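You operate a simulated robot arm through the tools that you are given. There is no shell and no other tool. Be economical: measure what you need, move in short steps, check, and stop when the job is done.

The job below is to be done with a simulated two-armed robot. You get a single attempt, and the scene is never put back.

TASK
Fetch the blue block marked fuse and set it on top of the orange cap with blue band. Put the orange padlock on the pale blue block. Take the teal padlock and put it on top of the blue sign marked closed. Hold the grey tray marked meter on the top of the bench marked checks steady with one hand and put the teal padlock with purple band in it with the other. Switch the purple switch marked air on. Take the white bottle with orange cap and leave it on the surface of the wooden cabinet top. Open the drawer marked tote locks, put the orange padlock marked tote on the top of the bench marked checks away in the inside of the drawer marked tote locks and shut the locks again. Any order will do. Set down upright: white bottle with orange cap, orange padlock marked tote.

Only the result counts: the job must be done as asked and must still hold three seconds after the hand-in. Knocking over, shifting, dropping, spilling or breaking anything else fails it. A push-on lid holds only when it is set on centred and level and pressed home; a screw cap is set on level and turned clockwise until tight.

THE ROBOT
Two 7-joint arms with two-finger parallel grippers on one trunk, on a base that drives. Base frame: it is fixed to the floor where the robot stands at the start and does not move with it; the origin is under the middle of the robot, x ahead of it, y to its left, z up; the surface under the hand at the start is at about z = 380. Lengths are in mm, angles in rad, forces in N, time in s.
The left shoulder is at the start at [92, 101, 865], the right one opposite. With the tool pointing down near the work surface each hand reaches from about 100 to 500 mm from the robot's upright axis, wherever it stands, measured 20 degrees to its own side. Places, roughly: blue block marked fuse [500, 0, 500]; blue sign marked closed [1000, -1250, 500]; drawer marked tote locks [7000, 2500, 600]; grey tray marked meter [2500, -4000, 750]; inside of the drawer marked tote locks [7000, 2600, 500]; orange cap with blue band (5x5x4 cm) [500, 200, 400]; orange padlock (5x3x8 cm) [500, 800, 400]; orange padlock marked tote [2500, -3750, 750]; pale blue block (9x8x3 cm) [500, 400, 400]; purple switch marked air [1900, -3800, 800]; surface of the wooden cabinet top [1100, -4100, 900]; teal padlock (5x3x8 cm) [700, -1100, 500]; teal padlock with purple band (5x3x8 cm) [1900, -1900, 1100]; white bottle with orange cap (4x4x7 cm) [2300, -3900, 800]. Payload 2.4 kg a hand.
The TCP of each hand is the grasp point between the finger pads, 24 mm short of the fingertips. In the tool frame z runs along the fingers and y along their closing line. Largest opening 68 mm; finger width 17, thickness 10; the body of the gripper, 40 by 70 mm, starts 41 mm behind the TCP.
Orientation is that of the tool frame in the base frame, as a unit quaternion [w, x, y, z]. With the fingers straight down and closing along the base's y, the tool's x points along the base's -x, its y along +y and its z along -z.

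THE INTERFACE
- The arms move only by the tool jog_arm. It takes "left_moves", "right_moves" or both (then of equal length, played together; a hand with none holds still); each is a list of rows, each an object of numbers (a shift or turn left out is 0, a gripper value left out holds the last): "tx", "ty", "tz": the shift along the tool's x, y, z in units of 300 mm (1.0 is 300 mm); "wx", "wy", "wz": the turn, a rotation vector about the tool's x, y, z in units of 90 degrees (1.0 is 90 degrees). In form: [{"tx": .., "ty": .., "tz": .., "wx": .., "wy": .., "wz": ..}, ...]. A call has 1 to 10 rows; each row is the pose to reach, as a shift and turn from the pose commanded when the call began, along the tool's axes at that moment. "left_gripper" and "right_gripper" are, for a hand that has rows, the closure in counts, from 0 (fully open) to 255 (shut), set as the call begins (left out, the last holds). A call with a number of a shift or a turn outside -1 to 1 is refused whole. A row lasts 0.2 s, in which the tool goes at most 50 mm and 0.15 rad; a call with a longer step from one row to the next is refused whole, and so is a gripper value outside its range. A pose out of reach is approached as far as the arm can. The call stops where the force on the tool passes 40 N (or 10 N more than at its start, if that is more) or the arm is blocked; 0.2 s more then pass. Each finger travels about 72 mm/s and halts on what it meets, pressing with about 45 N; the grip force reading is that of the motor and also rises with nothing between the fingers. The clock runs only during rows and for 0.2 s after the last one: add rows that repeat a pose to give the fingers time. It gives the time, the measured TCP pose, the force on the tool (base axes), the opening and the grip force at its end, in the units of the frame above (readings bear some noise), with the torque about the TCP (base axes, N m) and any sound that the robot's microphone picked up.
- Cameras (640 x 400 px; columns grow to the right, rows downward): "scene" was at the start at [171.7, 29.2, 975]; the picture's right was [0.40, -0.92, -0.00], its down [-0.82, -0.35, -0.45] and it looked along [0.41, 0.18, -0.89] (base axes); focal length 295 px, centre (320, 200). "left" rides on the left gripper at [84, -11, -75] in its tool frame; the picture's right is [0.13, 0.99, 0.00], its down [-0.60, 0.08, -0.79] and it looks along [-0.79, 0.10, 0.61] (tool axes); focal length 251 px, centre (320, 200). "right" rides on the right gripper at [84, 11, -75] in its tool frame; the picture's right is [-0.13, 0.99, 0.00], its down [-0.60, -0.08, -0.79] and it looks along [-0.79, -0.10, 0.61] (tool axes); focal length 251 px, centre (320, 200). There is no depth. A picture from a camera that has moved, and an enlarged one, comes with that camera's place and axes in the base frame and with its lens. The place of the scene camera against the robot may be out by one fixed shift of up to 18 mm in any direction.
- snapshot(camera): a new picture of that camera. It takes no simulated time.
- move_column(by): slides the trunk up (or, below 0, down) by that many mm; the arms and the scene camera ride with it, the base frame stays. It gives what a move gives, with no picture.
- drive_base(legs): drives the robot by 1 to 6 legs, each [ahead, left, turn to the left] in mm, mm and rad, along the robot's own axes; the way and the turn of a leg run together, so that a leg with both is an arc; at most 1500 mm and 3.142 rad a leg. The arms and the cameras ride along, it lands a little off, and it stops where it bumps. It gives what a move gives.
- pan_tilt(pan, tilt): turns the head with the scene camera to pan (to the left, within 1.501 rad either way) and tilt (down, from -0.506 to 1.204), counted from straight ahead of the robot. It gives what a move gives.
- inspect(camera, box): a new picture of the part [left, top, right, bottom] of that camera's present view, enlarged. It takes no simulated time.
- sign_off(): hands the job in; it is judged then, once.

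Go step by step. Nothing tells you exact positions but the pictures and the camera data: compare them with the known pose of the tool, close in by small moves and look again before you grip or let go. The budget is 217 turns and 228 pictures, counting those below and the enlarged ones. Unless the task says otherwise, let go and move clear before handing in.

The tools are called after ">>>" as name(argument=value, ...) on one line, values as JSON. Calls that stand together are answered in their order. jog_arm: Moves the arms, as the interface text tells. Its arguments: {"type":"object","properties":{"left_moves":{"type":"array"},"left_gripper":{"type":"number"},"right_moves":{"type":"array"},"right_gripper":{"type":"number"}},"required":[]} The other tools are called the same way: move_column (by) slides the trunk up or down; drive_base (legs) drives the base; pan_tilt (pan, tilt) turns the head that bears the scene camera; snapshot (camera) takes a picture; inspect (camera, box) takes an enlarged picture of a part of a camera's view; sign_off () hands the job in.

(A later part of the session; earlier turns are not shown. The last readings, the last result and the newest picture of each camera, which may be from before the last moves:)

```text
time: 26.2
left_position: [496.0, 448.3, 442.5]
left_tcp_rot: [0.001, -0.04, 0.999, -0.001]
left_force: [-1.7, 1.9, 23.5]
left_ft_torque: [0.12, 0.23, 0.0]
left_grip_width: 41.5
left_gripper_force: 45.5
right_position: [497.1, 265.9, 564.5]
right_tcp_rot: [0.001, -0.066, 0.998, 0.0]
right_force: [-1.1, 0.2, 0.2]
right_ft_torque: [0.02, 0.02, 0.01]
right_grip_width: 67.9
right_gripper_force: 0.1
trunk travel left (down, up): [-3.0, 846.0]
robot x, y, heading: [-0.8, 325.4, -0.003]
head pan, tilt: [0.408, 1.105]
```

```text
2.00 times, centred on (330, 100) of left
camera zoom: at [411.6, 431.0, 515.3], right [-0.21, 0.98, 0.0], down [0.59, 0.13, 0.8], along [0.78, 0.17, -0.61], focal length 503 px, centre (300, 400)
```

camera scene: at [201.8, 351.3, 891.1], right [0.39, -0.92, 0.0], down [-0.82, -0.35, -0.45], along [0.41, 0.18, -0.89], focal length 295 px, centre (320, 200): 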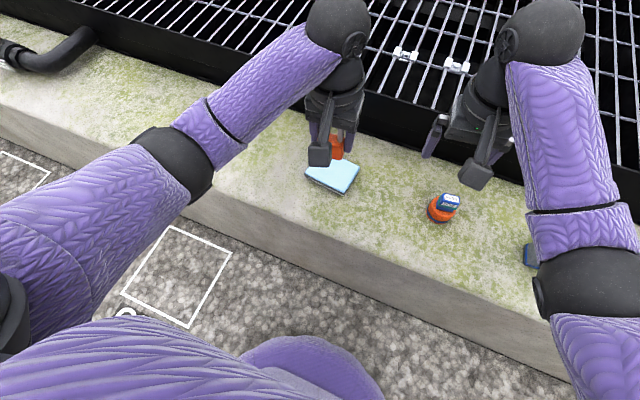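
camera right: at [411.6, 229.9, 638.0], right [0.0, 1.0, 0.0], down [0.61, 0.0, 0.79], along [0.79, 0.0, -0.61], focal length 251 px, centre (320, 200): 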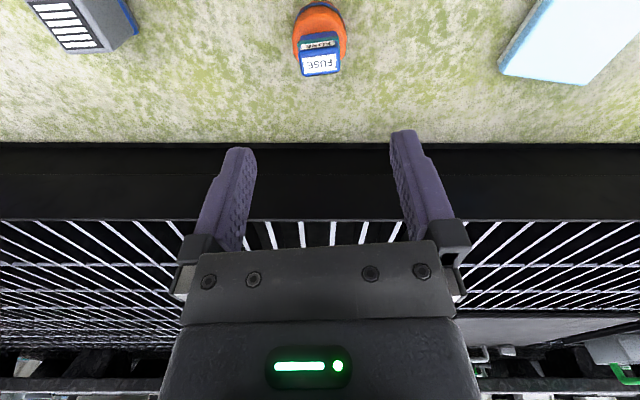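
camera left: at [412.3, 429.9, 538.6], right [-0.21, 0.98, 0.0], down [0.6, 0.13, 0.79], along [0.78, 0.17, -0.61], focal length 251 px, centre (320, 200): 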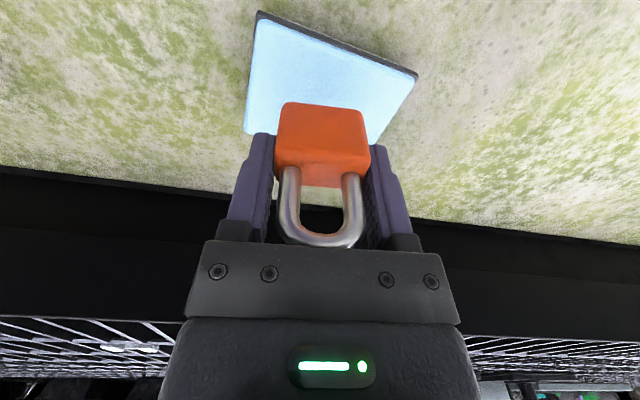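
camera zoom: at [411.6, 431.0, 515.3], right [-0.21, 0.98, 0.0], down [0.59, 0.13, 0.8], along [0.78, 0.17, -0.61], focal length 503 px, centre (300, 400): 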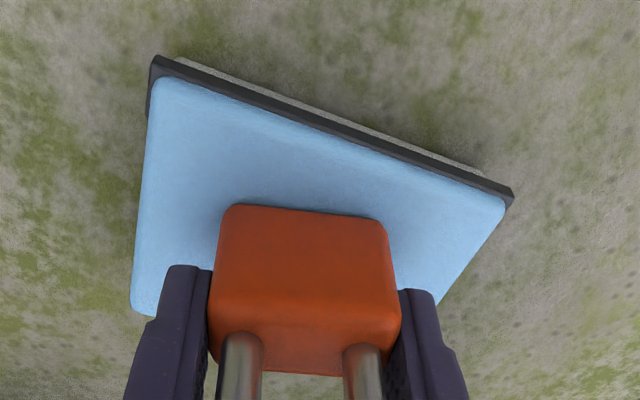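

Contact. I ease back 1.5 mm, open, and rise straight up.

>>> jog_arm(left_moves=[{"tz": -0.005}])

>>> jog_arm(left_moves=[{"tz": 0}, {"tz": 0}, {"tz": 0}, {"tz": -0.12}, {"tz": -0.25}, {"tz": -0.4}], left_gripper=0)

>>> snapshot(camera="left")

>>> snapshot(camera="scene")

```text
time: 26.6
left_position: [493.7, 448.8, 441.4]
left_tcp_rot: [0.002, -0.041, 0.999, 0.0]
left_force: [2.8, 2.5, 16.6]
left_ft_torque: [0.1, -0.01, -0.03]
left_grip_width: 41.5
left_gripper_force: 44.7
right_position: [496.3, 265.6, 563.5]
right_tcp_rot: [0.001, -0.066, 0.998, 0.001]
right_force: [-0.2, -0.6, 0.0]
right_ft_torque: [0.03, 0.02, 0.0]
right_grip_width: 67.9
right_gripper_force: 0.0
trunk travel left (down, up): [-3.0, 846.0]
robot x, y, heading: [-0.1, 324.6, -0.006]
head pan, tilt: [0.408, 1.105]
```

```text
time: 28.0
left_position: [492.4, 448.3, 562.6]
left_tcp_rot: [-0.001, -0.04, 0.999, 0.0]
left_force: [0.2, 0.1, 0.1]
left_ft_torque: [0.01, -0.01, 0.0]
left_grip_width: 68.2
left_gripper_force: 0.1
right_position: [497.5, 264.4, 563.4]
right_tcp_rot: [-0.001, -0.067, 0.998, 0.0]
right_force: [0.4, 0.3, 0.7]
right_ft_torque: [-0.02, 0.0, 0.03]
right_grip_width: 67.9
right_gripper_force: 0.1
trunk travel left (down, up): [-3.0, 846.0]
robot x, y, heading: [3.4, 323.8, -0.002]
head pan, tilt: [0.408, 1.105]
```

```text
192 pictures are left
camera left: at [410.5, 431.0, 635.9], right [-0.21, 0.98, 0.0], down [0.6, 0.13, 0.79], along [0.77, 0.17, -0.61], focal length 251 px, centre (320, 200)
```

left: 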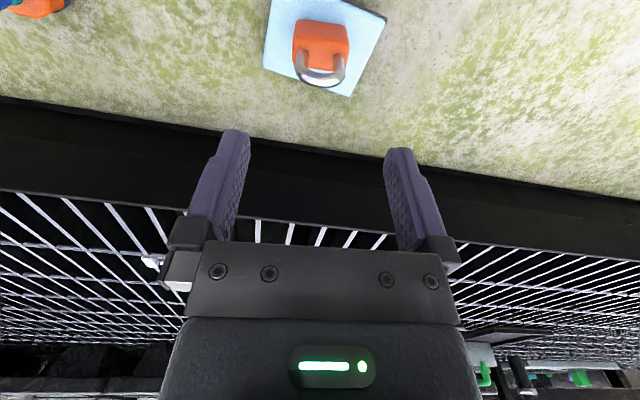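

```text
191 pictures are left
camera scene: at [201.8, 351.2, 891.1], right [0.39, -0.92, 0.0], down [-0.82, -0.35, -0.45], along [0.41, 0.18, -0.89], focal length 295 px, centre (320, 200)
```

scene: 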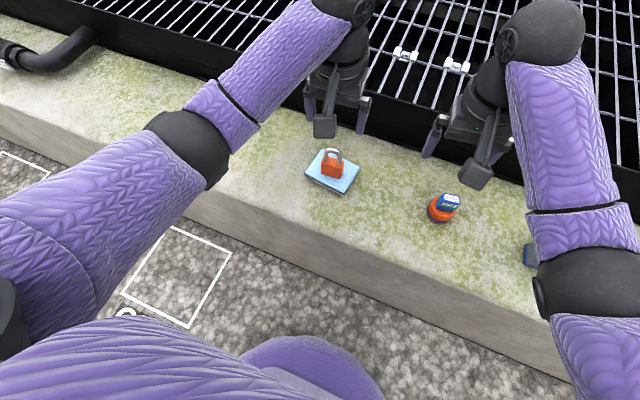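

Padlock stands on the pale block. Now I raise up a bit and look right, toward the teal padlock and sign.

>>> move_column(by=200)

>>> pan_tilt(pan=-1.1, tilt=0.5)

>>> snapshot(camera="scene")

```text
time: 30.2
left_position: [493.9, 449.3, 760.0]
left_tcp_rot: [-0.001, -0.041, 0.999, 0.001]
left_force: [-1.0, 0.5, -0.7]
left_ft_torque: [-0.05, 0.01, 0.01]
left_grip_width: 68.2
left_gripper_force: 0.1
right_position: [496.7, 265.4, 762.5]
right_tcp_rot: [0.0, -0.066, 0.998, -0.001]
right_force: [-0.7, -0.3, 0.9]
right_ft_torque: [0.02, -0.01, -0.03]
right_grip_width: 68.0
right_gripper_force: 0.0
trunk travel left (down, up): [-203.0, 646.0]
robot x, y, heading: [-0.4, 324.2, -0.004]
head pan, tilt: [0.408, 1.105]
```

```text
time: 31.8
left_position: [494.5, 449.3, 761.5]
left_tcp_rot: [0.0, -0.04, 0.999, 0.0]
left_force: [-0.1, -0.9, -0.5]
left_ft_torque: [0.02, 0.01, -0.01]
left_grip_width: 68.1
left_gripper_force: 0.2
right_position: [497.2, 266.4, 763.2]
right_tcp_rot: [-0.001, -0.066, 0.998, 0.0]
right_force: [-0.2, 1.0, 0.4]
right_ft_torque: [0.03, -0.01, -0.03]
right_grip_width: 68.2
right_gripper_force: 0.1
trunk travel left (down, up): [-203.0, 646.0]
robot x, y, heading: [-0.5, 321.3, -0.005]
head pan, tilt: [-1.1, 0.499]
```

```text
190 pictures are left
camera scene: at [119.0, 245.5, 1146.5], right [-0.89, -0.45, 0.0], down [-0.22, 0.43, -0.88], along [0.4, -0.78, -0.48], focal length 295 px, centre (320, 200)
```

scene: 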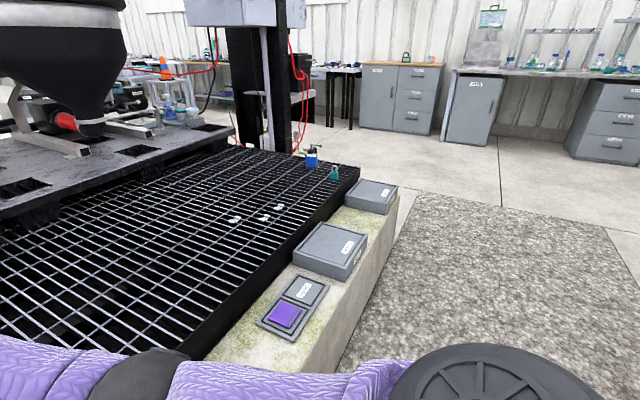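

The teal padlock and blue sign stand on the grating at the far end of the bench. I zoom in there and at the benches beyond.

>>> inspect(camera="scene", box=[260, 120, 420, 220])

>>> inspect(camera="scene", box=[300, 20, 640, 200])

>>> inspect(camera="scene", box=[120, 30, 320, 170])

```text
4.00 times, centred on (340, 170) of scene
camera zoom: at [119.0, 245.5, 1146.5], right [-0.89, -0.45, 0.0], down [-0.22, 0.43, -0.88], along [0.4, -0.78, -0.48], focal length 1179 px, centre (240, 320)
```

zoom: 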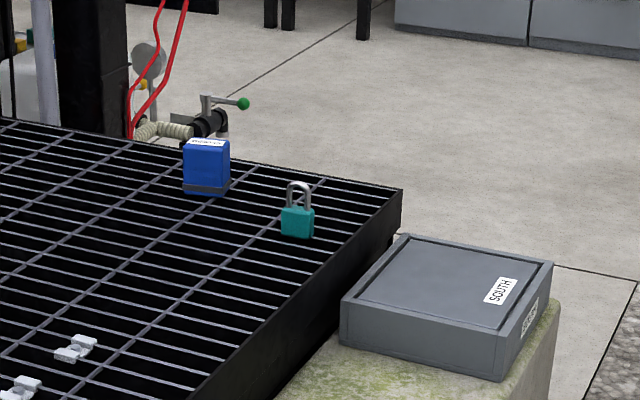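

```text
1.88 times, centred on (470, 110) of scene
camera zoom: at [119.0, 245.5, 1146.5], right [-0.89, -0.45, 0.0], down [-0.22, 0.43, -0.88], along [0.4, -0.78, -0.48], focal length 555 px, centre (38, 369)
```

zoom: 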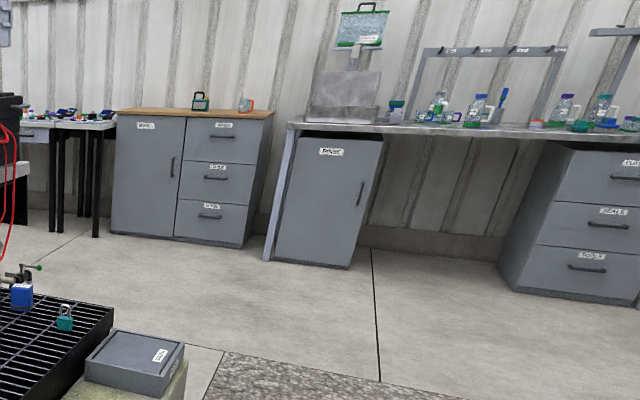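

```text
2.86 times, centred on (220, 100) of scene
camera zoom: at [119.0, 245.5, 1146.5], right [-0.89, -0.45, 0.0], down [-0.22, 0.43, -0.88], along [0.4, -0.78, -0.48], focal length 842 px, centre (606, 486)
```

zoom: 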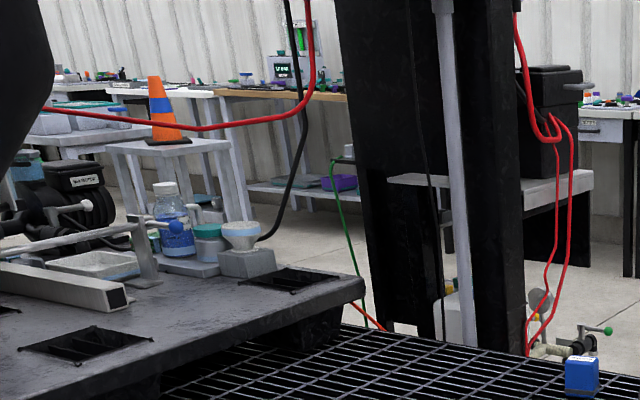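

Padlock is near [723, -1101], sign near [913, -1188], on a grating whose south edge lies near y ≈ -1320. I drive to the south side, turn to face it, and look.

>>> drive_base(legs=[[-100, -1000, 0], [0, -1100, 0]])

>>> pan_tilt(pan=0.3, tilt=0.6)

>>> snapshot(camera="scene")

```text
time: 42.2
left_position: [402.4, -1632.4, 761.0]
left_tcp_rot: [-0.001, -0.047, 0.999, -0.001]
left_force: [-0.4, 0.5, -0.4]
left_ft_torque: [0.01, 0.03, 0.0]
left_grip_width: 67.8
left_gripper_force: 0.1
right_position: [406.9, -1814.2, 763.3]
right_tcp_rot: [0.001, -0.072, 0.997, 0.001]
right_force: [-1.1, -1.5, 1.1]
right_ft_torque: [-0.02, 0.01, 0.01]
right_grip_width: 68.3
right_gripper_force: 0.1
trunk travel left (down, up): [-203.0, 646.0]
robot x, y, heading: [-89.0, -1766.1, 0.012]
head pan, tilt: [-1.1, 0.499]
```

```text
time: 43.7
left_position: [402.6, -1632.2, 760.8]
left_tcp_rot: [0.001, -0.047, 0.999, -0.001]
left_force: [-0.2, 0.4, -0.2]
left_ft_torque: [0.02, 0.0, 0.01]
left_grip_width: 68.0
left_gripper_force: 0.1
right_position: [408.6, -1815.3, 763.6]
right_tcp_rot: [0.001, -0.072, 0.997, 0.0]
right_force: [0.1, 0.1, -0.9]
right_ft_torque: [-0.03, 0.03, 0.02]
right_grip_width: 68.1
right_gripper_force: 0.0
trunk travel left (down, up): [-203.0, 646.0]
robot x, y, heading: [-91.8, -1766.3, 0.009]
head pan, tilt: [0.3, 0.6]
```

```text
186 pictures are left
camera scene: at [71.6, -1732.8, 1137.4], right [0.3, -0.95, 0.0], down [-0.54, -0.17, -0.82], along [0.79, 0.25, -0.57], focal length 295 px, centre (320, 200)
```

scene: 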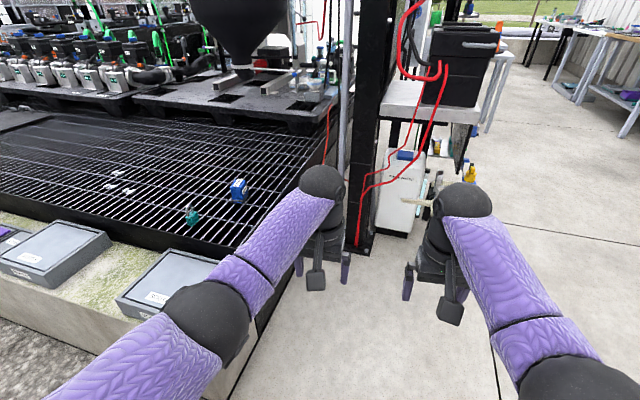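

Clear floor south of the grating up to the post at x ≈ 1300. I turn to face the grating and slide along.

>>> drive_base(legs=[[0, 0, 1.561], [0, -860, 0]])

>>> pan_tilt(pan=0.0, tilt=0.9)

>>> snapshot(camera="scene")

>>> snapshot(camera="left")

```text
time: 52.1
left_position: [641.7, -1266.3, 760.1]
left_tcp_rot: [0.0, 0.739, -0.674, 0.0]
left_force: [0.1, -1.3, 0.5]
left_ft_torque: [0.02, 0.01, 0.02]
left_grip_width: 67.9
left_gripper_force: 0.0
right_position: [823.8, -1263.2, 762.9]
right_tcp_rot: [0.0, 0.755, -0.656, 0.0]
right_force: [0.0, -0.7, 0.4]
right_ft_torque: [0.02, -0.03, 0.03]
right_grip_width: 68.1
right_gripper_force: 0.2
trunk travel left (down, up): [-203.0, 646.0]
robot x, y, heading: [769.5, -1761.4, 1.571]
head pan, tilt: [0.3, 0.6]
```

```text
time: 52.9
left_position: [641.6, -1267.8, 759.6]
left_tcp_rot: [0.0, 0.738, -0.675, 0.0]
left_force: [-0.5, -0.5, -0.1]
left_ft_torque: [-0.01, 0.02, -0.01]
left_grip_width: 68.4
left_gripper_force: 0.0
right_position: [824.2, -1262.8, 763.9]
right_tcp_rot: [0.0, 0.756, -0.655, 0.0]
right_force: [0.1, 0.5, 0.3]
right_ft_torque: [-0.02, 0.01, 0.04]
right_grip_width: 68.0
right_gripper_force: 0.0
trunk travel left (down, up): [-203.0, 646.0]
robot x, y, heading: [770.9, -1760.9, 1.577]
head pan, tilt: [0.0, 0.901]
```

```text
185 pictures are left
camera scene: at [776.8, -1609.1, 1112.7], right [1.0, 0.01, 0.0], down [0.01, -0.78, -0.62], along [0.0, 0.62, -0.78], focal length 295 px, centre (320, 200)
```

scene: 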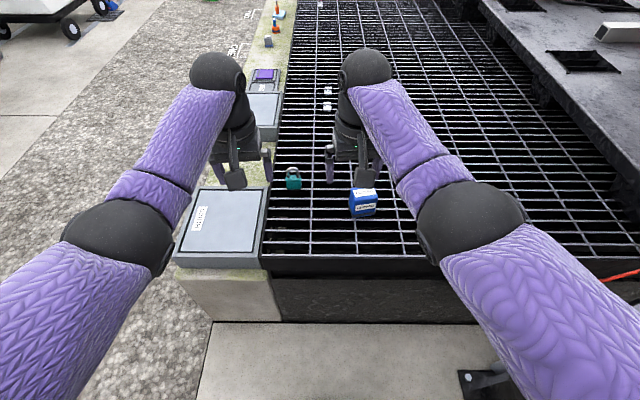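

```text
184 pictures are left
camera left: at [659.8, -1350.2, 834.7], right [-0.98, -0.22, 0.0], down [-0.13, 0.59, 0.79], along [-0.17, 0.77, -0.61], focal length 251 px, centre (320, 200)
```

left: 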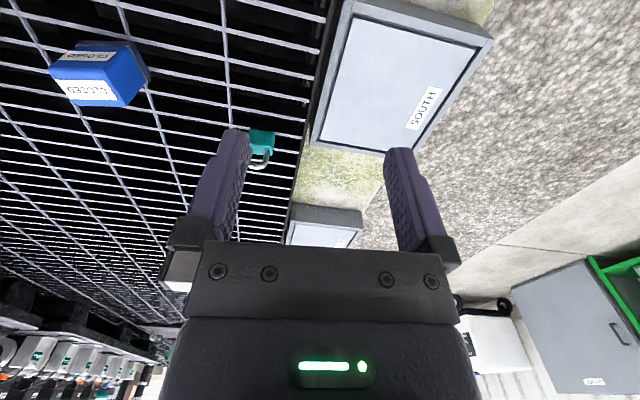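

By triangulation: padlock base [699, -1062, ~476], sign around [891, -1160], grating edge y ≈ -1280. I tilt the head to see how far the base reaches before closing in.

>>> pan_tilt(pan=0.0, tilt=1.2)

>>> snapshot(camera="scene")

```text
time: 53.7
left_position: [641.2, -1266.8, 761.0]
left_tcp_rot: [0.0, 0.738, -0.674, 0.0]
left_force: [-1.1, 0.6, 0.2]
left_ft_torque: [0.02, -0.03, 0.02]
left_grip_width: 67.8
left_gripper_force: 0.1
right_position: [824.6, -1262.4, 763.5]
right_tcp_rot: [0.0, 0.755, -0.655, 0.0]
right_force: [-0.7, 0.3, -1.4]
right_ft_torque: [-0.01, 0.02, 0.01]
right_grip_width: 68.0
right_gripper_force: 0.1
trunk travel left (down, up): [-203.0, 646.0]
robot x, y, heading: [774.0, -1763.4, 1.576]
head pan, tilt: [0.0, 1.201]
```

```text
183 pictures are left
camera scene: at [777.0, -1628.6, 1092.9], right [1.0, 0.01, 0.0], down [0.01, -0.93, -0.36], along [0.0, 0.36, -0.93], focal length 295 px, centre (320, 200)
```

scene: 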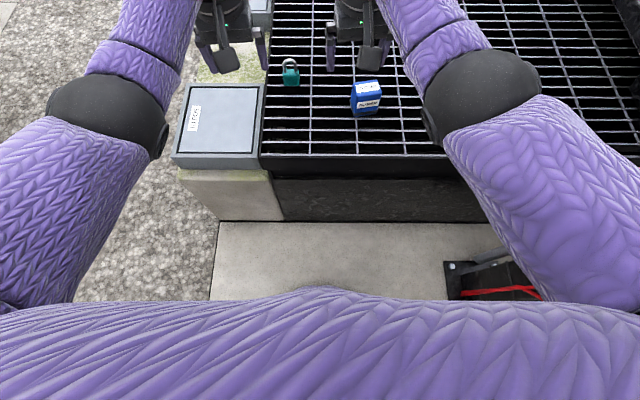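

Nothing low in the way. I drive ahead 200.

>>> drive_base(legs=[[200, 0, -0.005]])

>>> snapshot(camera="left")

>>> snapshot(camera="right")

```text
time: 55.3
left_position: [642.6, -1069.4, 760.9]
left_tcp_rot: [-0.001, 0.736, -0.676, 0.0]
left_force: [-0.6, 0.7, 0.9]
left_ft_torque: [0.0, 0.02, 0.02]
left_grip_width: 67.8
left_gripper_force: 0.0
right_position: [826.6, -1064.5, 763.3]
right_tcp_rot: [0.0, 0.754, -0.657, 0.0]
right_force: [0.2, -0.2, -0.1]
right_ft_torque: [0.02, -0.04, -0.01]
right_grip_width: 68.1
right_gripper_force: 0.1
trunk travel left (down, up): [-203.0, 646.0]
robot x, y, heading: [770.8, -1563.8, 1.575]
head pan, tilt: [0.0, 1.201]
```

```text
182 pictures are left
camera left: at [661.2, -1150.9, 834.7], right [-0.98, -0.21, 0.0], down [-0.13, 0.6, 0.79], along [-0.17, 0.77, -0.61], focal length 251 px, centre (320, 200)
```

left: 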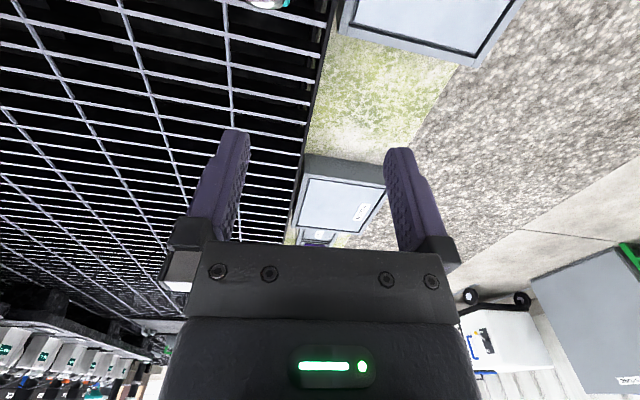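

```text
181 pictures are left
camera right: at [826.2, -1150.2, 837.5], right [-1.0, -0.01, 0.0], down [0.0, 0.61, 0.79], along [0.0, 0.79, -0.61], focal length 251 px, centre (320, 200)
```

right: 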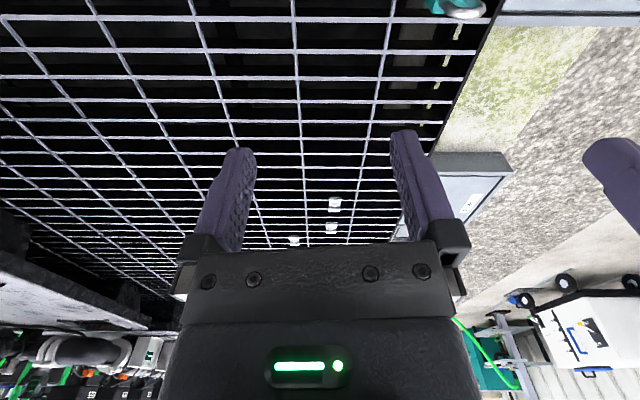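

Now I bring the left hand above the padlock for a closer look.

>>> jog_arm(left_moves=[{"tx": -0.002, "ty": -0.05, "tz": 0.1, "wz": 0.014}, {"tx": -0.004, "ty": -0.1, "tz": 0.2, "wz": 0.028}, {"tx": -0.006, "ty": -0.145, "tz": 0.3, "wz": 0.04}, {"tx": -0.009, "ty": -0.189, "tz": 0.4, "wz": 0.054}, {"tx": -0.009, "ty": -0.189, "tz": 0.4, "wz": 0.054}])

>>> snapshot(camera="left")

>>> snapshot(camera="scene")

```text
time: 56.5
left_position: [696.5, -1076.8, 647.9]
left_tcp_rot: [0.001, -0.707, 0.707, 0.001]
left_force: [0.5, 0.3, 0.1]
left_ft_torque: [-0.04, 0.03, 0.02]
left_grip_width: 67.9
left_gripper_force: 0.0
left hand out of reach, approached as far as the arm can: row 3, 4, 5
right_position: [826.2, -1063.7, 762.7]
right_tcp_rot: [0.001, 0.754, -0.657, 0.0]
right_force: [-0.5, 0.4, 0.5]
right_ft_torque: [0.01, 0.03, 0.0]
right_grip_width: 68.1
right_gripper_force: 0.0
trunk travel left (down, up): [-203.0, 646.0]
robot x, y, heading: [771.7, -1563.4, 1.574]
head pan, tilt: [0.0, 1.201]
```

```text
180 pictures are left
camera left: at [707.7, -1161.0, 721.4], right [-0.99, -0.13, 0.0], down [-0.08, 0.6, 0.79], along [-0.1, 0.79, -0.61], focal length 251 px, centre (320, 200)
```

left: 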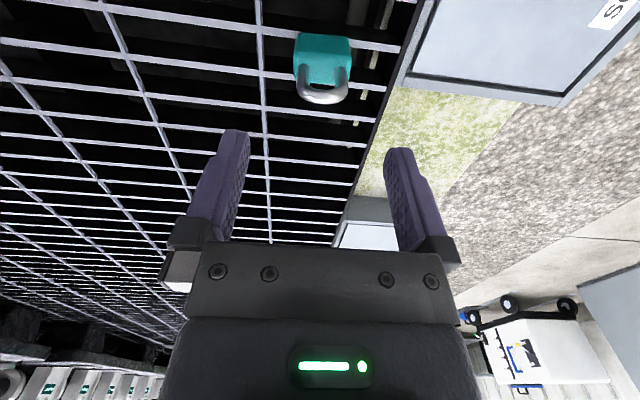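

```text
179 pictures are left
camera scene: at [777.0, -1430.0, 1092.8], right [1.0, 0.0, 0.0], down [0.0, -0.93, -0.36], along [0.0, 0.36, -0.93], focal length 295 px, centre (320, 200)
```

scene: 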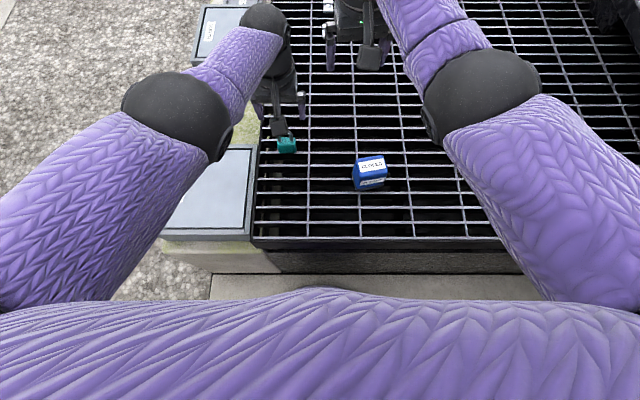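

Padlock centre is about [694, -1062]. I raise the left hand, lower the trunk for reach, then re-approach.

>>> jog_arm(left_moves=[{"tz": -0.15}, {"tz": -0.3}, {"tz": -0.45}])

>>> move_column(by=-150)

```text
time: 57.3
left_position: [695.7, -1079.4, 783.4]
left_tcp_rot: [0.0, 0.707, -0.707, 0.0]
left_force: [-0.2, 0.0, 0.1]
left_ft_torque: [0.01, 0.0, 0.02]
left_grip_width: 68.0
left_gripper_force: 0.0
right_position: [825.7, -1064.9, 763.9]
right_tcp_rot: [0.0, 0.754, -0.657, 0.0]
right_force: [0.4, 0.1, -0.5]
right_ft_torque: [0.01, -0.01, 0.04]
right_grip_width: 68.0
right_gripper_force: 0.0
trunk travel left (down, up): [-203.0, 646.0]
robot x, y, heading: [773.3, -1563.3, 1.571]
head pan, tilt: [0.0, 1.201]
```

```text
time: 59.0
left_position: [696.0, -1076.9, 633.8]
left_tcp_rot: [0.0, -0.707, 0.707, 0.0]
left_force: [-0.4, 0.2, -0.2]
left_ft_torque: [-0.03, 0.03, -0.01]
left_grip_width: 68.0
left_gripper_force: 0.1
right_position: [826.0, -1064.4, 612.2]
right_tcp_rot: [0.0, 0.753, -0.657, 0.0]
right_force: [0.8, -0.3, 1.1]
right_ft_torque: [0.0, 0.03, 0.0]
right_grip_width: 68.0
right_gripper_force: 0.0
trunk travel left (down, up): [-53.0, 796.0]
robot x, y, heading: [772.0, -1565.0, 1.574]
head pan, tilt: [0.0, 1.201]
```

>>> jog_arm(left_moves=[{"tx": -0.047, "ty": 0.007, "tz": 0.07}, {"tx": -0.047, "ty": 0.007, "tz": 0.14}, {"tx": -0.047, "ty": 0.007, "tz": 0.14}])

>>> snapshot(camera="left")

>>> inspect(camera="left", box=[260, 0, 400, 110])

```text
time: 59.8
left_position: [694.7, -1063.3, 589.5]
left_tcp_rot: [0.0, 0.707, -0.707, 0.0]
left_force: [0.0, -0.1, -1.8]
left_ft_torque: [0.0, 0.01, -0.01]
left_grip_width: 67.8
left_gripper_force: 0.1
right_position: [826.1, -1065.2, 611.9]
right_tcp_rot: [0.0, 0.754, -0.657, 0.0]
right_force: [-0.2, -0.1, -0.2]
right_ft_torque: [-0.04, -0.02, 0.0]
right_grip_width: 67.9
right_gripper_force: 0.0
trunk travel left (down, up): [-53.0, 796.0]
robot x, y, heading: [773.2, -1559.0, 1.571]
head pan, tilt: [0.0, 1.201]
```

```text
178 pictures are left
camera left: at [705.7, -1147.7, 663.8], right [-0.99, -0.13, 0.0], down [-0.08, 0.6, 0.79], along [-0.1, 0.79, -0.61], focal length 251 px, centre (320, 200)
```

left: 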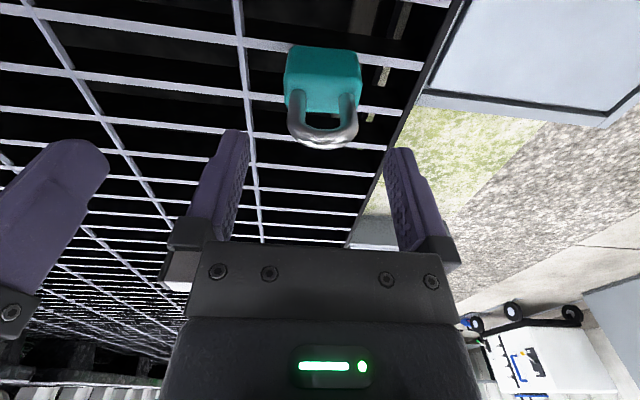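

```text
3.64 times, centred on (330, 55) of left
camera zoom: at [705.7, -1147.7, 663.8], right [-0.99, -0.13, 0.0], down [-0.08, 0.6, 0.79], along [-0.1, 0.79, -0.61], focal length 914 px, centre (284, 727)
```

zoom: 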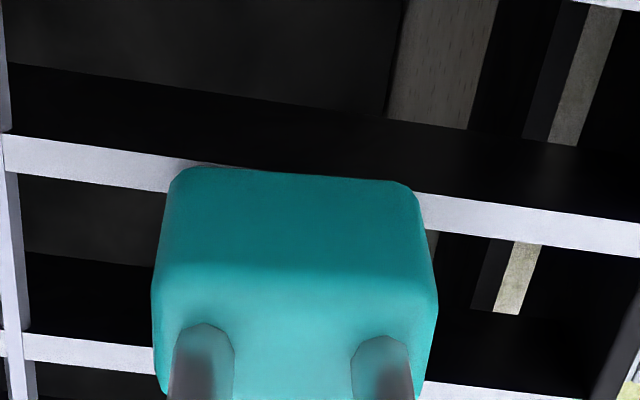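

Aligned. Slight twist and descend to z ≈ 521.

>>> jog_arm(left_moves=[{"tz": 0.1, "ty": -0.005, "wz": -0.045}, {"tz": 0.19, "ty": -0.005, "wz": -0.045}, {"tz": 0.228, "ty": -0.005, "wz": -0.045}])

>>> snapshot(camera="left")

```text
time: 60.6
left_position: [696.8, -1061.6, 537.3]
left_tcp_rot: [-0.007, 0.731, -0.682, -0.003]
left_force: [-2.4, -3.2, 30.7]
left_ft_torque: [-0.18, 0.09, -0.01]
left_grip_width: 68.2
left_gripper_force: 0.0
right_position: [826.2, -1065.4, 615.3]
right_tcp_rot: [-0.001, 0.753, -0.657, 0.001]
right_force: [-0.5, -1.0, -0.1]
right_ft_torque: [-0.01, -0.02, 0.01]
right_grip_width: 68.0
right_gripper_force: 0.1
trunk travel left (down, up): [-53.0, 796.0]
robot x, y, heading: [775.1, -1563.5, 1.577]
head pan, tilt: [0.0, 1.201]
stopped in row 3 (left hand): the force on the tool passed its limit at 51 N (the readings are from after the stop); the commanded pose is now the measured one
```

```text
176 pictures are left
camera left: at [713.1, -1145.7, 609.2], right [-0.98, -0.2, -0.01], down [-0.12, 0.58, 0.8], along [-0.16, 0.79, -0.6], focal length 251 px, centre (320, 200)
```

left: 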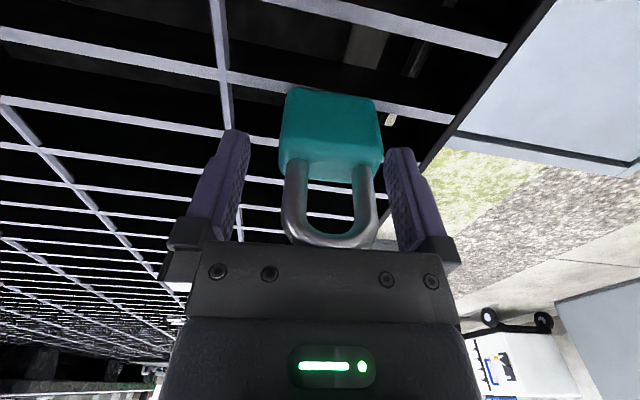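

The palm met the shackle, so the padlock base is nearer z 500. I back up 5 mm, shift back 7 mm to centre, and look.

>>> jog_arm(left_moves=[{"tz": -0.02}, {"tz": -0.015, "tx": 0.023, "ty": 0.007}, {"tz": -0.015, "tx": 0.023, "ty": 0.007}])

>>> snapshot(camera="left")

```text
time: 61.4
left_position: [695.9, -1068.5, 537.3]
left_tcp_rot: [-0.006, 0.733, -0.68, -0.003]
left_force: [2.3, 1.2, 10.4]
left_ft_torque: [-0.16, 0.11, 0.01]
left_grip_width: 68.1
left_gripper_force: 0.0
right_position: [826.1, -1065.1, 612.8]
right_tcp_rot: [0.0, 0.754, -0.657, 0.001]
right_force: [-0.4, 0.1, -0.1]
right_ft_torque: [-0.02, 0.0, 0.02]
right_grip_width: 68.3
right_gripper_force: 0.0
trunk travel left (down, up): [-53.0, 796.0]
robot x, y, heading: [771.6, -1563.9, 1.571]
head pan, tilt: [0.0, 1.201]
```

```text
175 pictures are left
camera left: at [711.9, -1152.6, 610.6], right [-0.98, -0.2, 0.0], down [-0.12, 0.59, 0.8], along [-0.16, 0.78, -0.6], focal length 251 px, centre (320, 200)
```

left: 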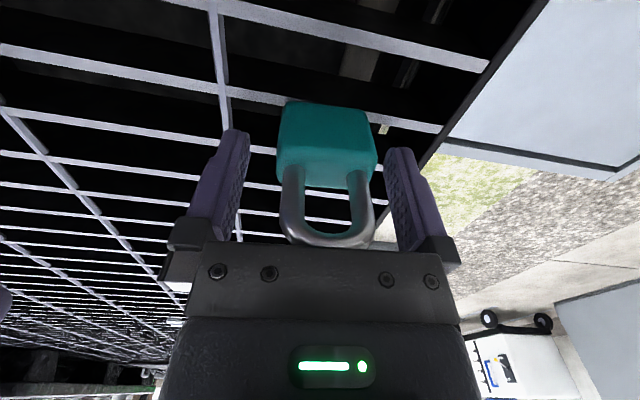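

Still lightly touching; I lift 3 mm more and then close.

>>> jog_arm(left_moves=[{"tz": -0.012}])

>>> jog_arm(left_moves=[{"tz": 0}, {"tz": 0}, {"tz": 0}], left_gripper=255)

>>> snapshot(camera="left")

```text
time: 61.8
left_position: [694.4, -1069.3, 539.7]
left_tcp_rot: [-0.003, 0.732, -0.681, -0.001]
left_force: [0.5, 0.6, 0.4]
left_ft_torque: [-0.01, -0.02, 0.01]
left_grip_width: 67.9
left_gripper_force: 0.1
right_position: [825.9, -1064.6, 611.7]
right_tcp_rot: [0.0, 0.754, -0.657, -0.001]
right_force: [0.2, 0.1, -0.8]
right_ft_torque: [0.01, 0.0, 0.0]
right_grip_width: 68.0
right_gripper_force: 0.3
trunk travel left (down, up): [-53.0, 796.0]
robot x, y, heading: [773.4, -1561.8, 1.572]
head pan, tilt: [0.0, 1.201]
```

```text
time: 62.6
left_position: [695.2, -1068.3, 540.8]
left_tcp_rot: [-0.004, 0.732, -0.681, -0.002]
left_force: [-0.8, 0.4, 0.2]
left_ft_torque: [0.0, 0.01, -0.01]
left_grip_width: 41.3
left_gripper_force: 45.2
right_position: [826.0, -1064.5, 613.0]
right_tcp_rot: [-0.001, 0.753, -0.658, 0.0]
right_force: [0.5, 0.0, 0.2]
right_ft_torque: [0.02, -0.03, -0.03]
right_grip_width: 68.0
right_gripper_force: 0.0
trunk travel left (down, up): [-53.0, 796.0]
robot x, y, heading: [770.2, -1558.5, 1.572]
head pan, tilt: [0.0, 1.201]
```

```text
174 pictures are left
camera left: at [711.3, -1152.2, 613.7], right [-0.98, -0.2, 0.0], down [-0.12, 0.59, 0.8], along [-0.16, 0.78, -0.6], focal length 251 px, centre (320, 200)
```

left: 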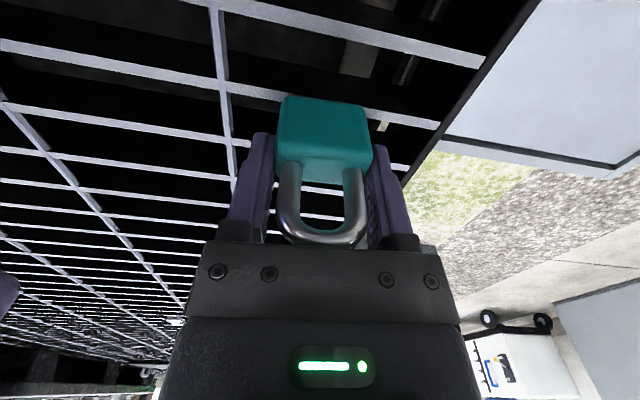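

Held at 41 mm. I lift it, raise the right hand out of the way, and shift the base right by 100 toward the sign.

>>> jog_arm(left_moves=[{"tz": -0.15}, {"tz": -0.3}, {"tz": -0.45}, {"tz": -0.45}], right_moves=[{"tz": -0.14}, {"tz": -0.28, "ty": -0.1}, {"tz": -0.42, "ty": -0.15}, {"tz": -0.5, "ty": -0.2}])

>>> drive_base(legs=[[0, -100, 0]])

>>> snapshot(camera="scene")

>>> snapshot(camera="left")

```text
refused: row 2 steps farther than a row can; nothing moved
```

```text
time: 63.7
left_position: [794.6, -1067.7, 540.3]
left_tcp_rot: [-0.004, 0.731, -0.683, -0.002]
left_force: [-1.0, -0.4, -0.2]
left_ft_torque: [-0.01, 0.02, -0.01]
left_grip_width: 41.2
left_gripper_force: 44.9
right_position: [926.0, -1065.1, 612.4]
right_tcp_rot: [0.0, 0.753, -0.658, 0.0]
right_force: [0.1, -0.3, -0.2]
right_ft_torque: [-0.01, -0.05, -0.01]
right_grip_width: 68.0
right_gripper_force: 0.1
trunk travel left (down, up): [-53.0, 796.0]
robot x, y, heading: [870.1, -1562.3, 1.574]
head pan, tilt: [0.0, 1.201]
```

```text
173 pictures are left
camera scene: at [876.4, -1382.3, 938.0], right [1.0, 0.0, 0.0], down [0.0, -0.93, -0.36], along [0.0, 0.36, -0.93], focal length 295 px, centre (320, 200)
```

scene: 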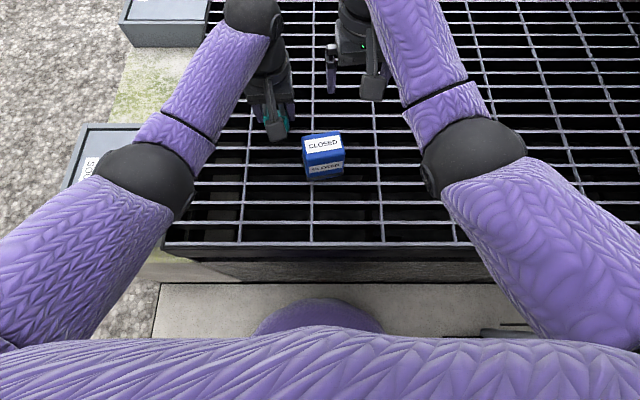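

```text
172 pictures are left
camera left: at [811.3, -1152.0, 613.8], right [-0.98, -0.2, 0.0], down [-0.12, 0.59, 0.8], along [-0.16, 0.78, -0.6], focal length 251 px, centre (320, 200)
```

left: 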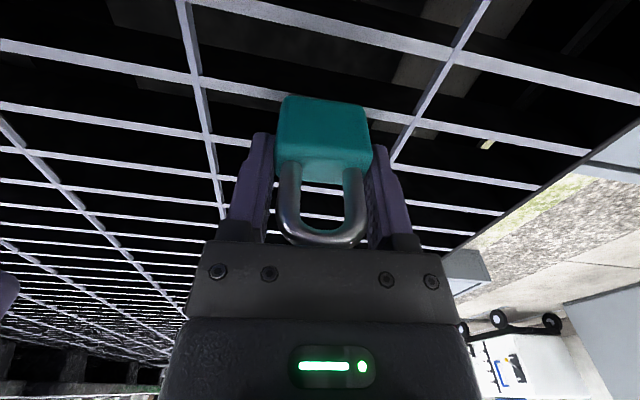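

The jog was refused so the padlock slid 100 mm along the grating in the grip, harmlessly. I now lift both hands with smaller steps.

>>> jog_arm(left_moves=[{"tz": -0.14}, {"tz": -0.28}, {"tz": -0.42}, {"tz": -0.42}], right_moves=[{"tz": -0.12, "ty": -0.06}, {"tz": -0.24, "ty": -0.12}, {"tz": -0.36, "ty": -0.18}, {"tz": -0.48, "ty": -0.2}])

>>> inspect(camera="scene", box=[240, 80, 400, 200])

>>> snapshot(camera="left")

```text
time: 64.7
left_position: [795.7, -1068.7, 667.0]
left_tcp_rot: [-0.004, 0.732, -0.681, -0.002]
left_force: [-0.7, 0.4, -1.1]
left_ft_torque: [0.0, 0.0, -0.02]
left_grip_width: 41.6
left_gripper_force: 44.9
right_position: [986.5, -1057.1, 756.5]
right_tcp_rot: [0.0, 0.754, -0.657, 0.0]
right_force: [0.4, -0.7, 0.4]
right_ft_torque: [0.04, 0.01, -0.04]
right_grip_width: 68.1
right_gripper_force: 0.0
trunk travel left (down, up): [-53.0, 796.0]
robot x, y, heading: [871.8, -1562.3, 1.57]
head pan, tilt: [0.0, 1.201]
```

```text
3.33 times, centred on (320, 140) of scene
camera zoom: at [876.5, -1382.3, 938.0], right [1.0, 0.0, 0.0], down [0.0, -0.93, -0.36], along [0.0, 0.36, -0.93], focal length 983 px, centre (320, 400)
```

zoom: 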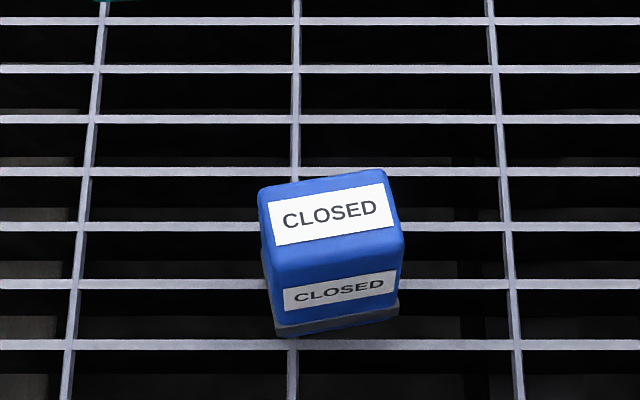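

```text
170 pictures are left
camera left: at [811.1, -1153.0, 740.1], right [-0.98, -0.2, 0.0], down [-0.12, 0.59, 0.8], along [-0.16, 0.78, -0.6], focal length 251 px, centre (320, 200)
```

left: 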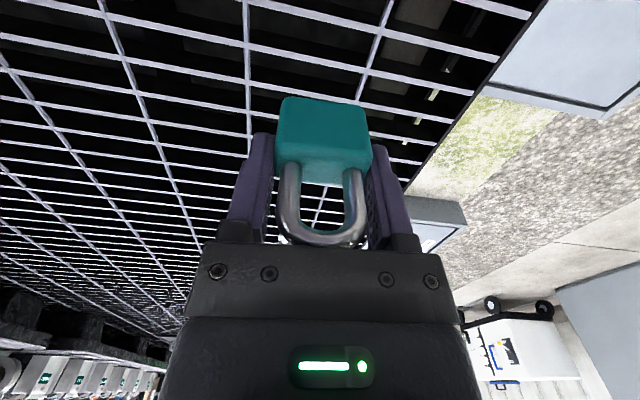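

The sign top is near z 571 and centre about [881, -1157] (scene estimate). I bring the hand over it at a safe height and check with the hand camera.

>>> jog_arm(left_moves=[{"tx": 0.085, "ty": -0.064, "tz": -0.07}, {"tx": 0.17, "ty": -0.128, "tz": -0.077}, {"tx": 0.255, "ty": -0.192, "tz": -0.077}, {"tx": 0.339, "ty": -0.256, "tz": -0.077}, {"tx": 0.339, "ty": -0.256, "tz": -0.077}])

>>> snapshot(camera="left")

>>> snapshot(camera="scene")

```text
time: 65.9
left_position: [879.2, -1164.0, 689.6]
left_tcp_rot: [-0.004, 0.732, -0.681, -0.002]
left_force: [-0.8, 0.5, -1.4]
left_ft_torque: [0.01, -0.01, -0.03]
left_grip_width: 41.4
left_gripper_force: 44.8
right_position: [986.0, -1055.4, 756.4]
right_tcp_rot: [0.0, 0.753, -0.658, 0.0]
right_force: [-0.7, 1.1, 0.3]
right_ft_torque: [-0.01, 0.0, 0.01]
right_grip_width: 68.1
right_gripper_force: 0.0
trunk travel left (down, up): [-53.0, 796.0]
robot x, y, heading: [871.1, -1561.3, 1.568]
head pan, tilt: [0.0, 1.201]
```

```text
169 pictures are left
camera left: at [895.2, -1248.7, 762.3], right [-0.98, -0.2, 0.0], down [-0.12, 0.59, 0.8], along [-0.16, 0.78, -0.6], focal length 251 px, centre (320, 200)
```

left: 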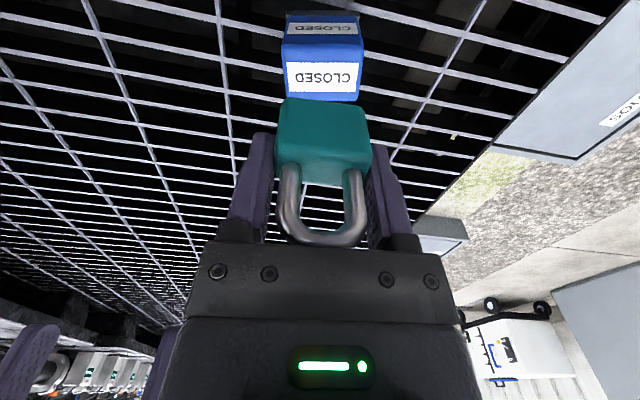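

```text
168 pictures are left
camera scene: at [876.5, -1382.3, 938.0], right [1.0, 0.0, 0.0], down [0.0, -0.93, -0.36], along [0.0, 0.36, -0.93], focal length 295 px, centre (320, 200)
```

scene: 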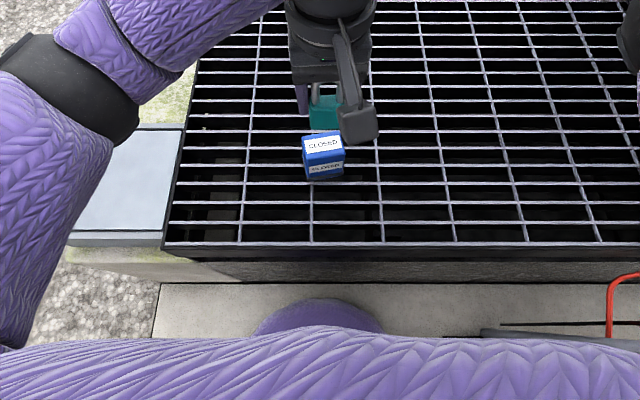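

From the hand camera: sign top centre [875, -1152], z ≈ 565. I shift and lower to leave ~15 mm.

>>> jog_arm(left_moves=[{"tx": -0.061, "ty": 0.009, "wz": -0.03}, {"tx": -0.061, "ty": 0.009, "tz": 0.12, "wz": -0.03}, {"tx": -0.061, "ty": 0.009, "tz": 0.22, "wz": -0.03}, {"tx": -0.061, "ty": 0.009, "tz": 0.22, "wz": -0.03}])

>>> inspect(camera="left", box=[220, 0, 440, 200])

>>> inspect(camera="scene", box=[240, 80, 400, 200])

```text
time: 66.9
left_position: [875.1, -1147.2, 622.3]
left_tcp_rot: [-0.005, 0.747, -0.664, -0.003]
left_force: [0.4, 0.2, -0.6]
left_ft_torque: [-0.04, -0.02, -0.01]
left_grip_width: 41.4
left_gripper_force: 45.0
right_position: [985.6, -1056.6, 754.5]
right_tcp_rot: [0.0, 0.754, -0.657, 0.0]
right_force: [0.2, 0.0, 0.0]
right_ft_torque: [-0.03, -0.04, -0.01]
right_grip_width: 67.9
right_gripper_force: 0.0
trunk travel left (down, up): [-53.0, 796.0]
robot x, y, heading: [870.9, -1558.9, 1.566]
head pan, tilt: [0.0, 1.201]
```

```text
2.00 times, centred on (330, 100) of left
camera zoom: at [894.5, -1229.4, 695.5], right [-0.97, -0.24, 0.0], down [-0.15, 0.58, 0.8], along [-0.19, 0.77, -0.6], focal length 503 px, centre (300, 400)
```

zoom: 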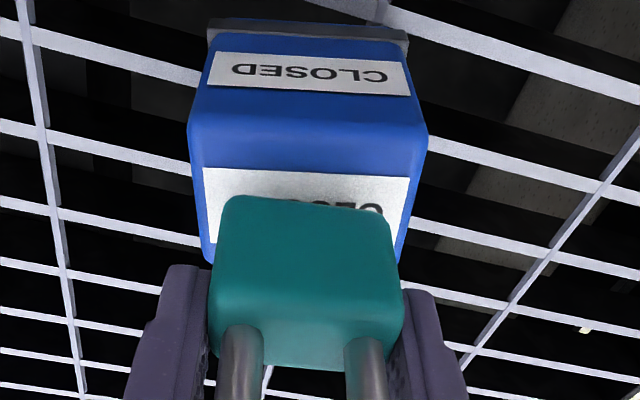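

```text
3.33 times, centred on (320, 140) of scene
camera zoom: at [876.5, -1382.3, 938.0], right [1.0, 0.0, 0.0], down [0.0, -0.93, -0.36], along [0.0, 0.36, -0.93], focal length 983 px, centre (320, 400)
```

zoom: 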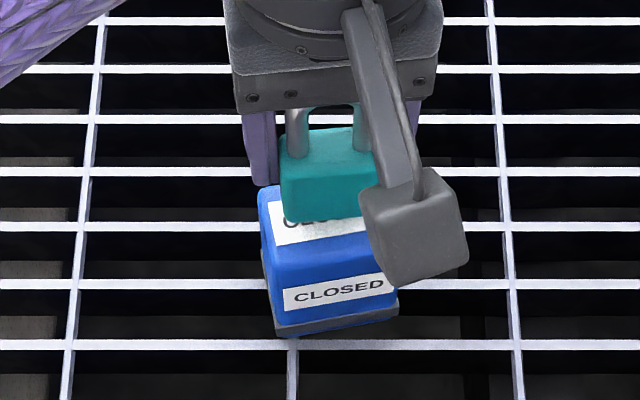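

Nearly centred; shift back 4 mm and lower.

>>> jog_arm(left_moves=[{"tx": 0.013, "tz": 0.02}, {"tx": 0.013, "tz": 0.03}, {"tx": 0.013, "tz": 0.036}, {"tx": 0.013, "tz": 0.042}])

>>> inspect(camera="left", box=[220, 0, 440, 200])

```text
time: 67.9
left_position: [875.4, -1152.5, 612.4]
left_tcp_rot: [-0.007, 0.748, -0.664, -0.002]
left_force: [-3.0, 2.2, 37.4]
left_ft_torque: [-0.15, 0.24, 0.0]
left_grip_width: 41.7
left_gripper_force: 44.5
right_position: [986.2, -1056.4, 757.4]
right_tcp_rot: [-0.001, 0.754, -0.657, 0.0]
right_force: [0.1, -0.5, -0.2]
right_ft_torque: [0.0, 0.0, 0.01]
right_grip_width: 68.1
right_gripper_force: 0.1
trunk travel left (down, up): [-53.0, 796.0]
robot x, y, heading: [871.3, -1561.4, 1.572]
head pan, tilt: [0.0, 1.201]
```

```text
2.00 times, centred on (330, 100) of left
camera zoom: at [895.0, -1234.2, 685.2], right [-0.97, -0.25, -0.01], down [-0.15, 0.58, 0.8], along [-0.19, 0.78, -0.6], focal length 503 px, centre (300, 400)
```

zoom: 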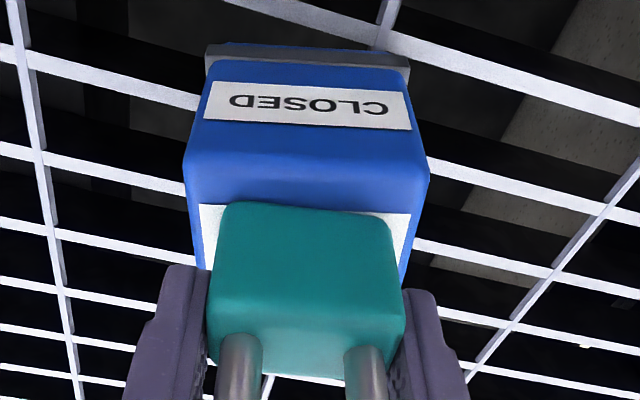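

Firm contact. I ease up 2.5 mm to relieve the force, then check.

>>> jog_arm(left_moves=[{"tz": -0.008}, {"tz": -0.008}])

```text
time: 68.5
left_position: [874.6, -1151.6, 611.5]
left_tcp_rot: [-0.003, 0.747, -0.665, -0.002]
left_force: [-0.4, 3.3, 16.0]
left_ft_torque: [0.14, -0.09, 0.01]
left_grip_width: 41.5
left_gripper_force: 45.2
right_position: [985.5, -1056.8, 756.9]
right_tcp_rot: [0.0, 0.753, -0.658, 0.0]
right_force: [-0.4, 0.2, -0.4]
right_ft_torque: [0.0, -0.02, -0.03]
right_grip_width: 68.1
right_gripper_force: 0.2
trunk travel left (down, up): [-53.0, 796.0]
robot x, y, heading: [871.5, -1562.4, 1.573]
head pan, tilt: [0.0, 1.201]
```

>>> jog_arm(left_moves=[{"tz": -0.004}, {"tz": -0.004}, {"tz": -0.004}, {"tz": -0.12}, {"tz": -0.26}, {"tz": -0.4}], left_gripper=0)

>>> snapshot(camera="left")

>>> inspect(camera="scene", box=[240, 80, 400, 200])

```text
time: 69.9
left_position: [873.6, -1151.4, 733.2]
left_tcp_rot: [-0.004, 0.748, -0.664, -0.002]
left_force: [-0.6, -0.2, 1.0]
left_ft_torque: [-0.01, -0.01, 0.0]
left_grip_width: 68.0
left_gripper_force: 0.0
right_position: [985.7, -1055.7, 755.0]
right_tcp_rot: [0.0, 0.753, -0.658, 0.0]
right_force: [-0.2, 0.1, -0.7]
right_ft_torque: [0.0, 0.01, 0.01]
right_grip_width: 68.0
right_gripper_force: 0.1
trunk travel left (down, up): [-53.0, 796.0]
robot x, y, heading: [869.5, -1559.3, 1.573]
head pan, tilt: [0.0, 1.201]
```

```text
164 pictures are left
camera left: at [894.7, -1234.7, 807.0], right [-0.97, -0.25, 0.0], down [-0.15, 0.58, 0.8], along [-0.19, 0.77, -0.6], focal length 251 px, centre (320, 200)
```

left: 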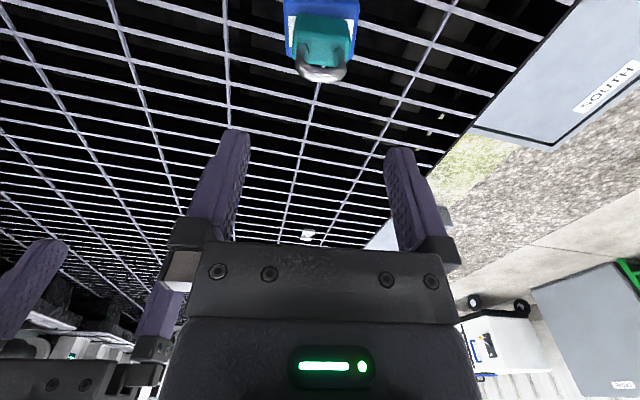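

```text
3.33 times, centred on (320, 140) of scene
camera zoom: at [876.5, -1382.3, 938.0], right [1.0, 0.0, 0.0], down [0.0, -0.93, -0.36], along [0.0, 0.36, -0.93], focal length 983 px, centre (320, 400)
```

zoom: 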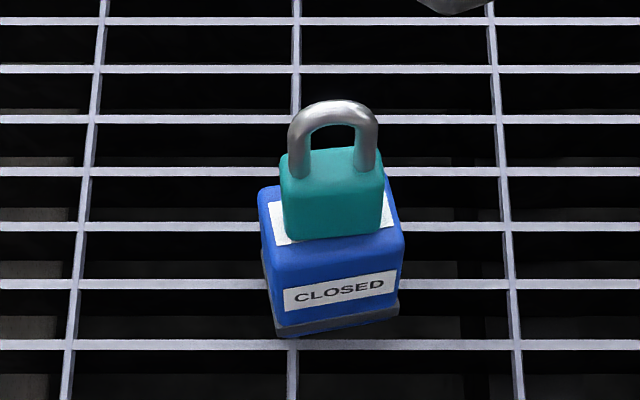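

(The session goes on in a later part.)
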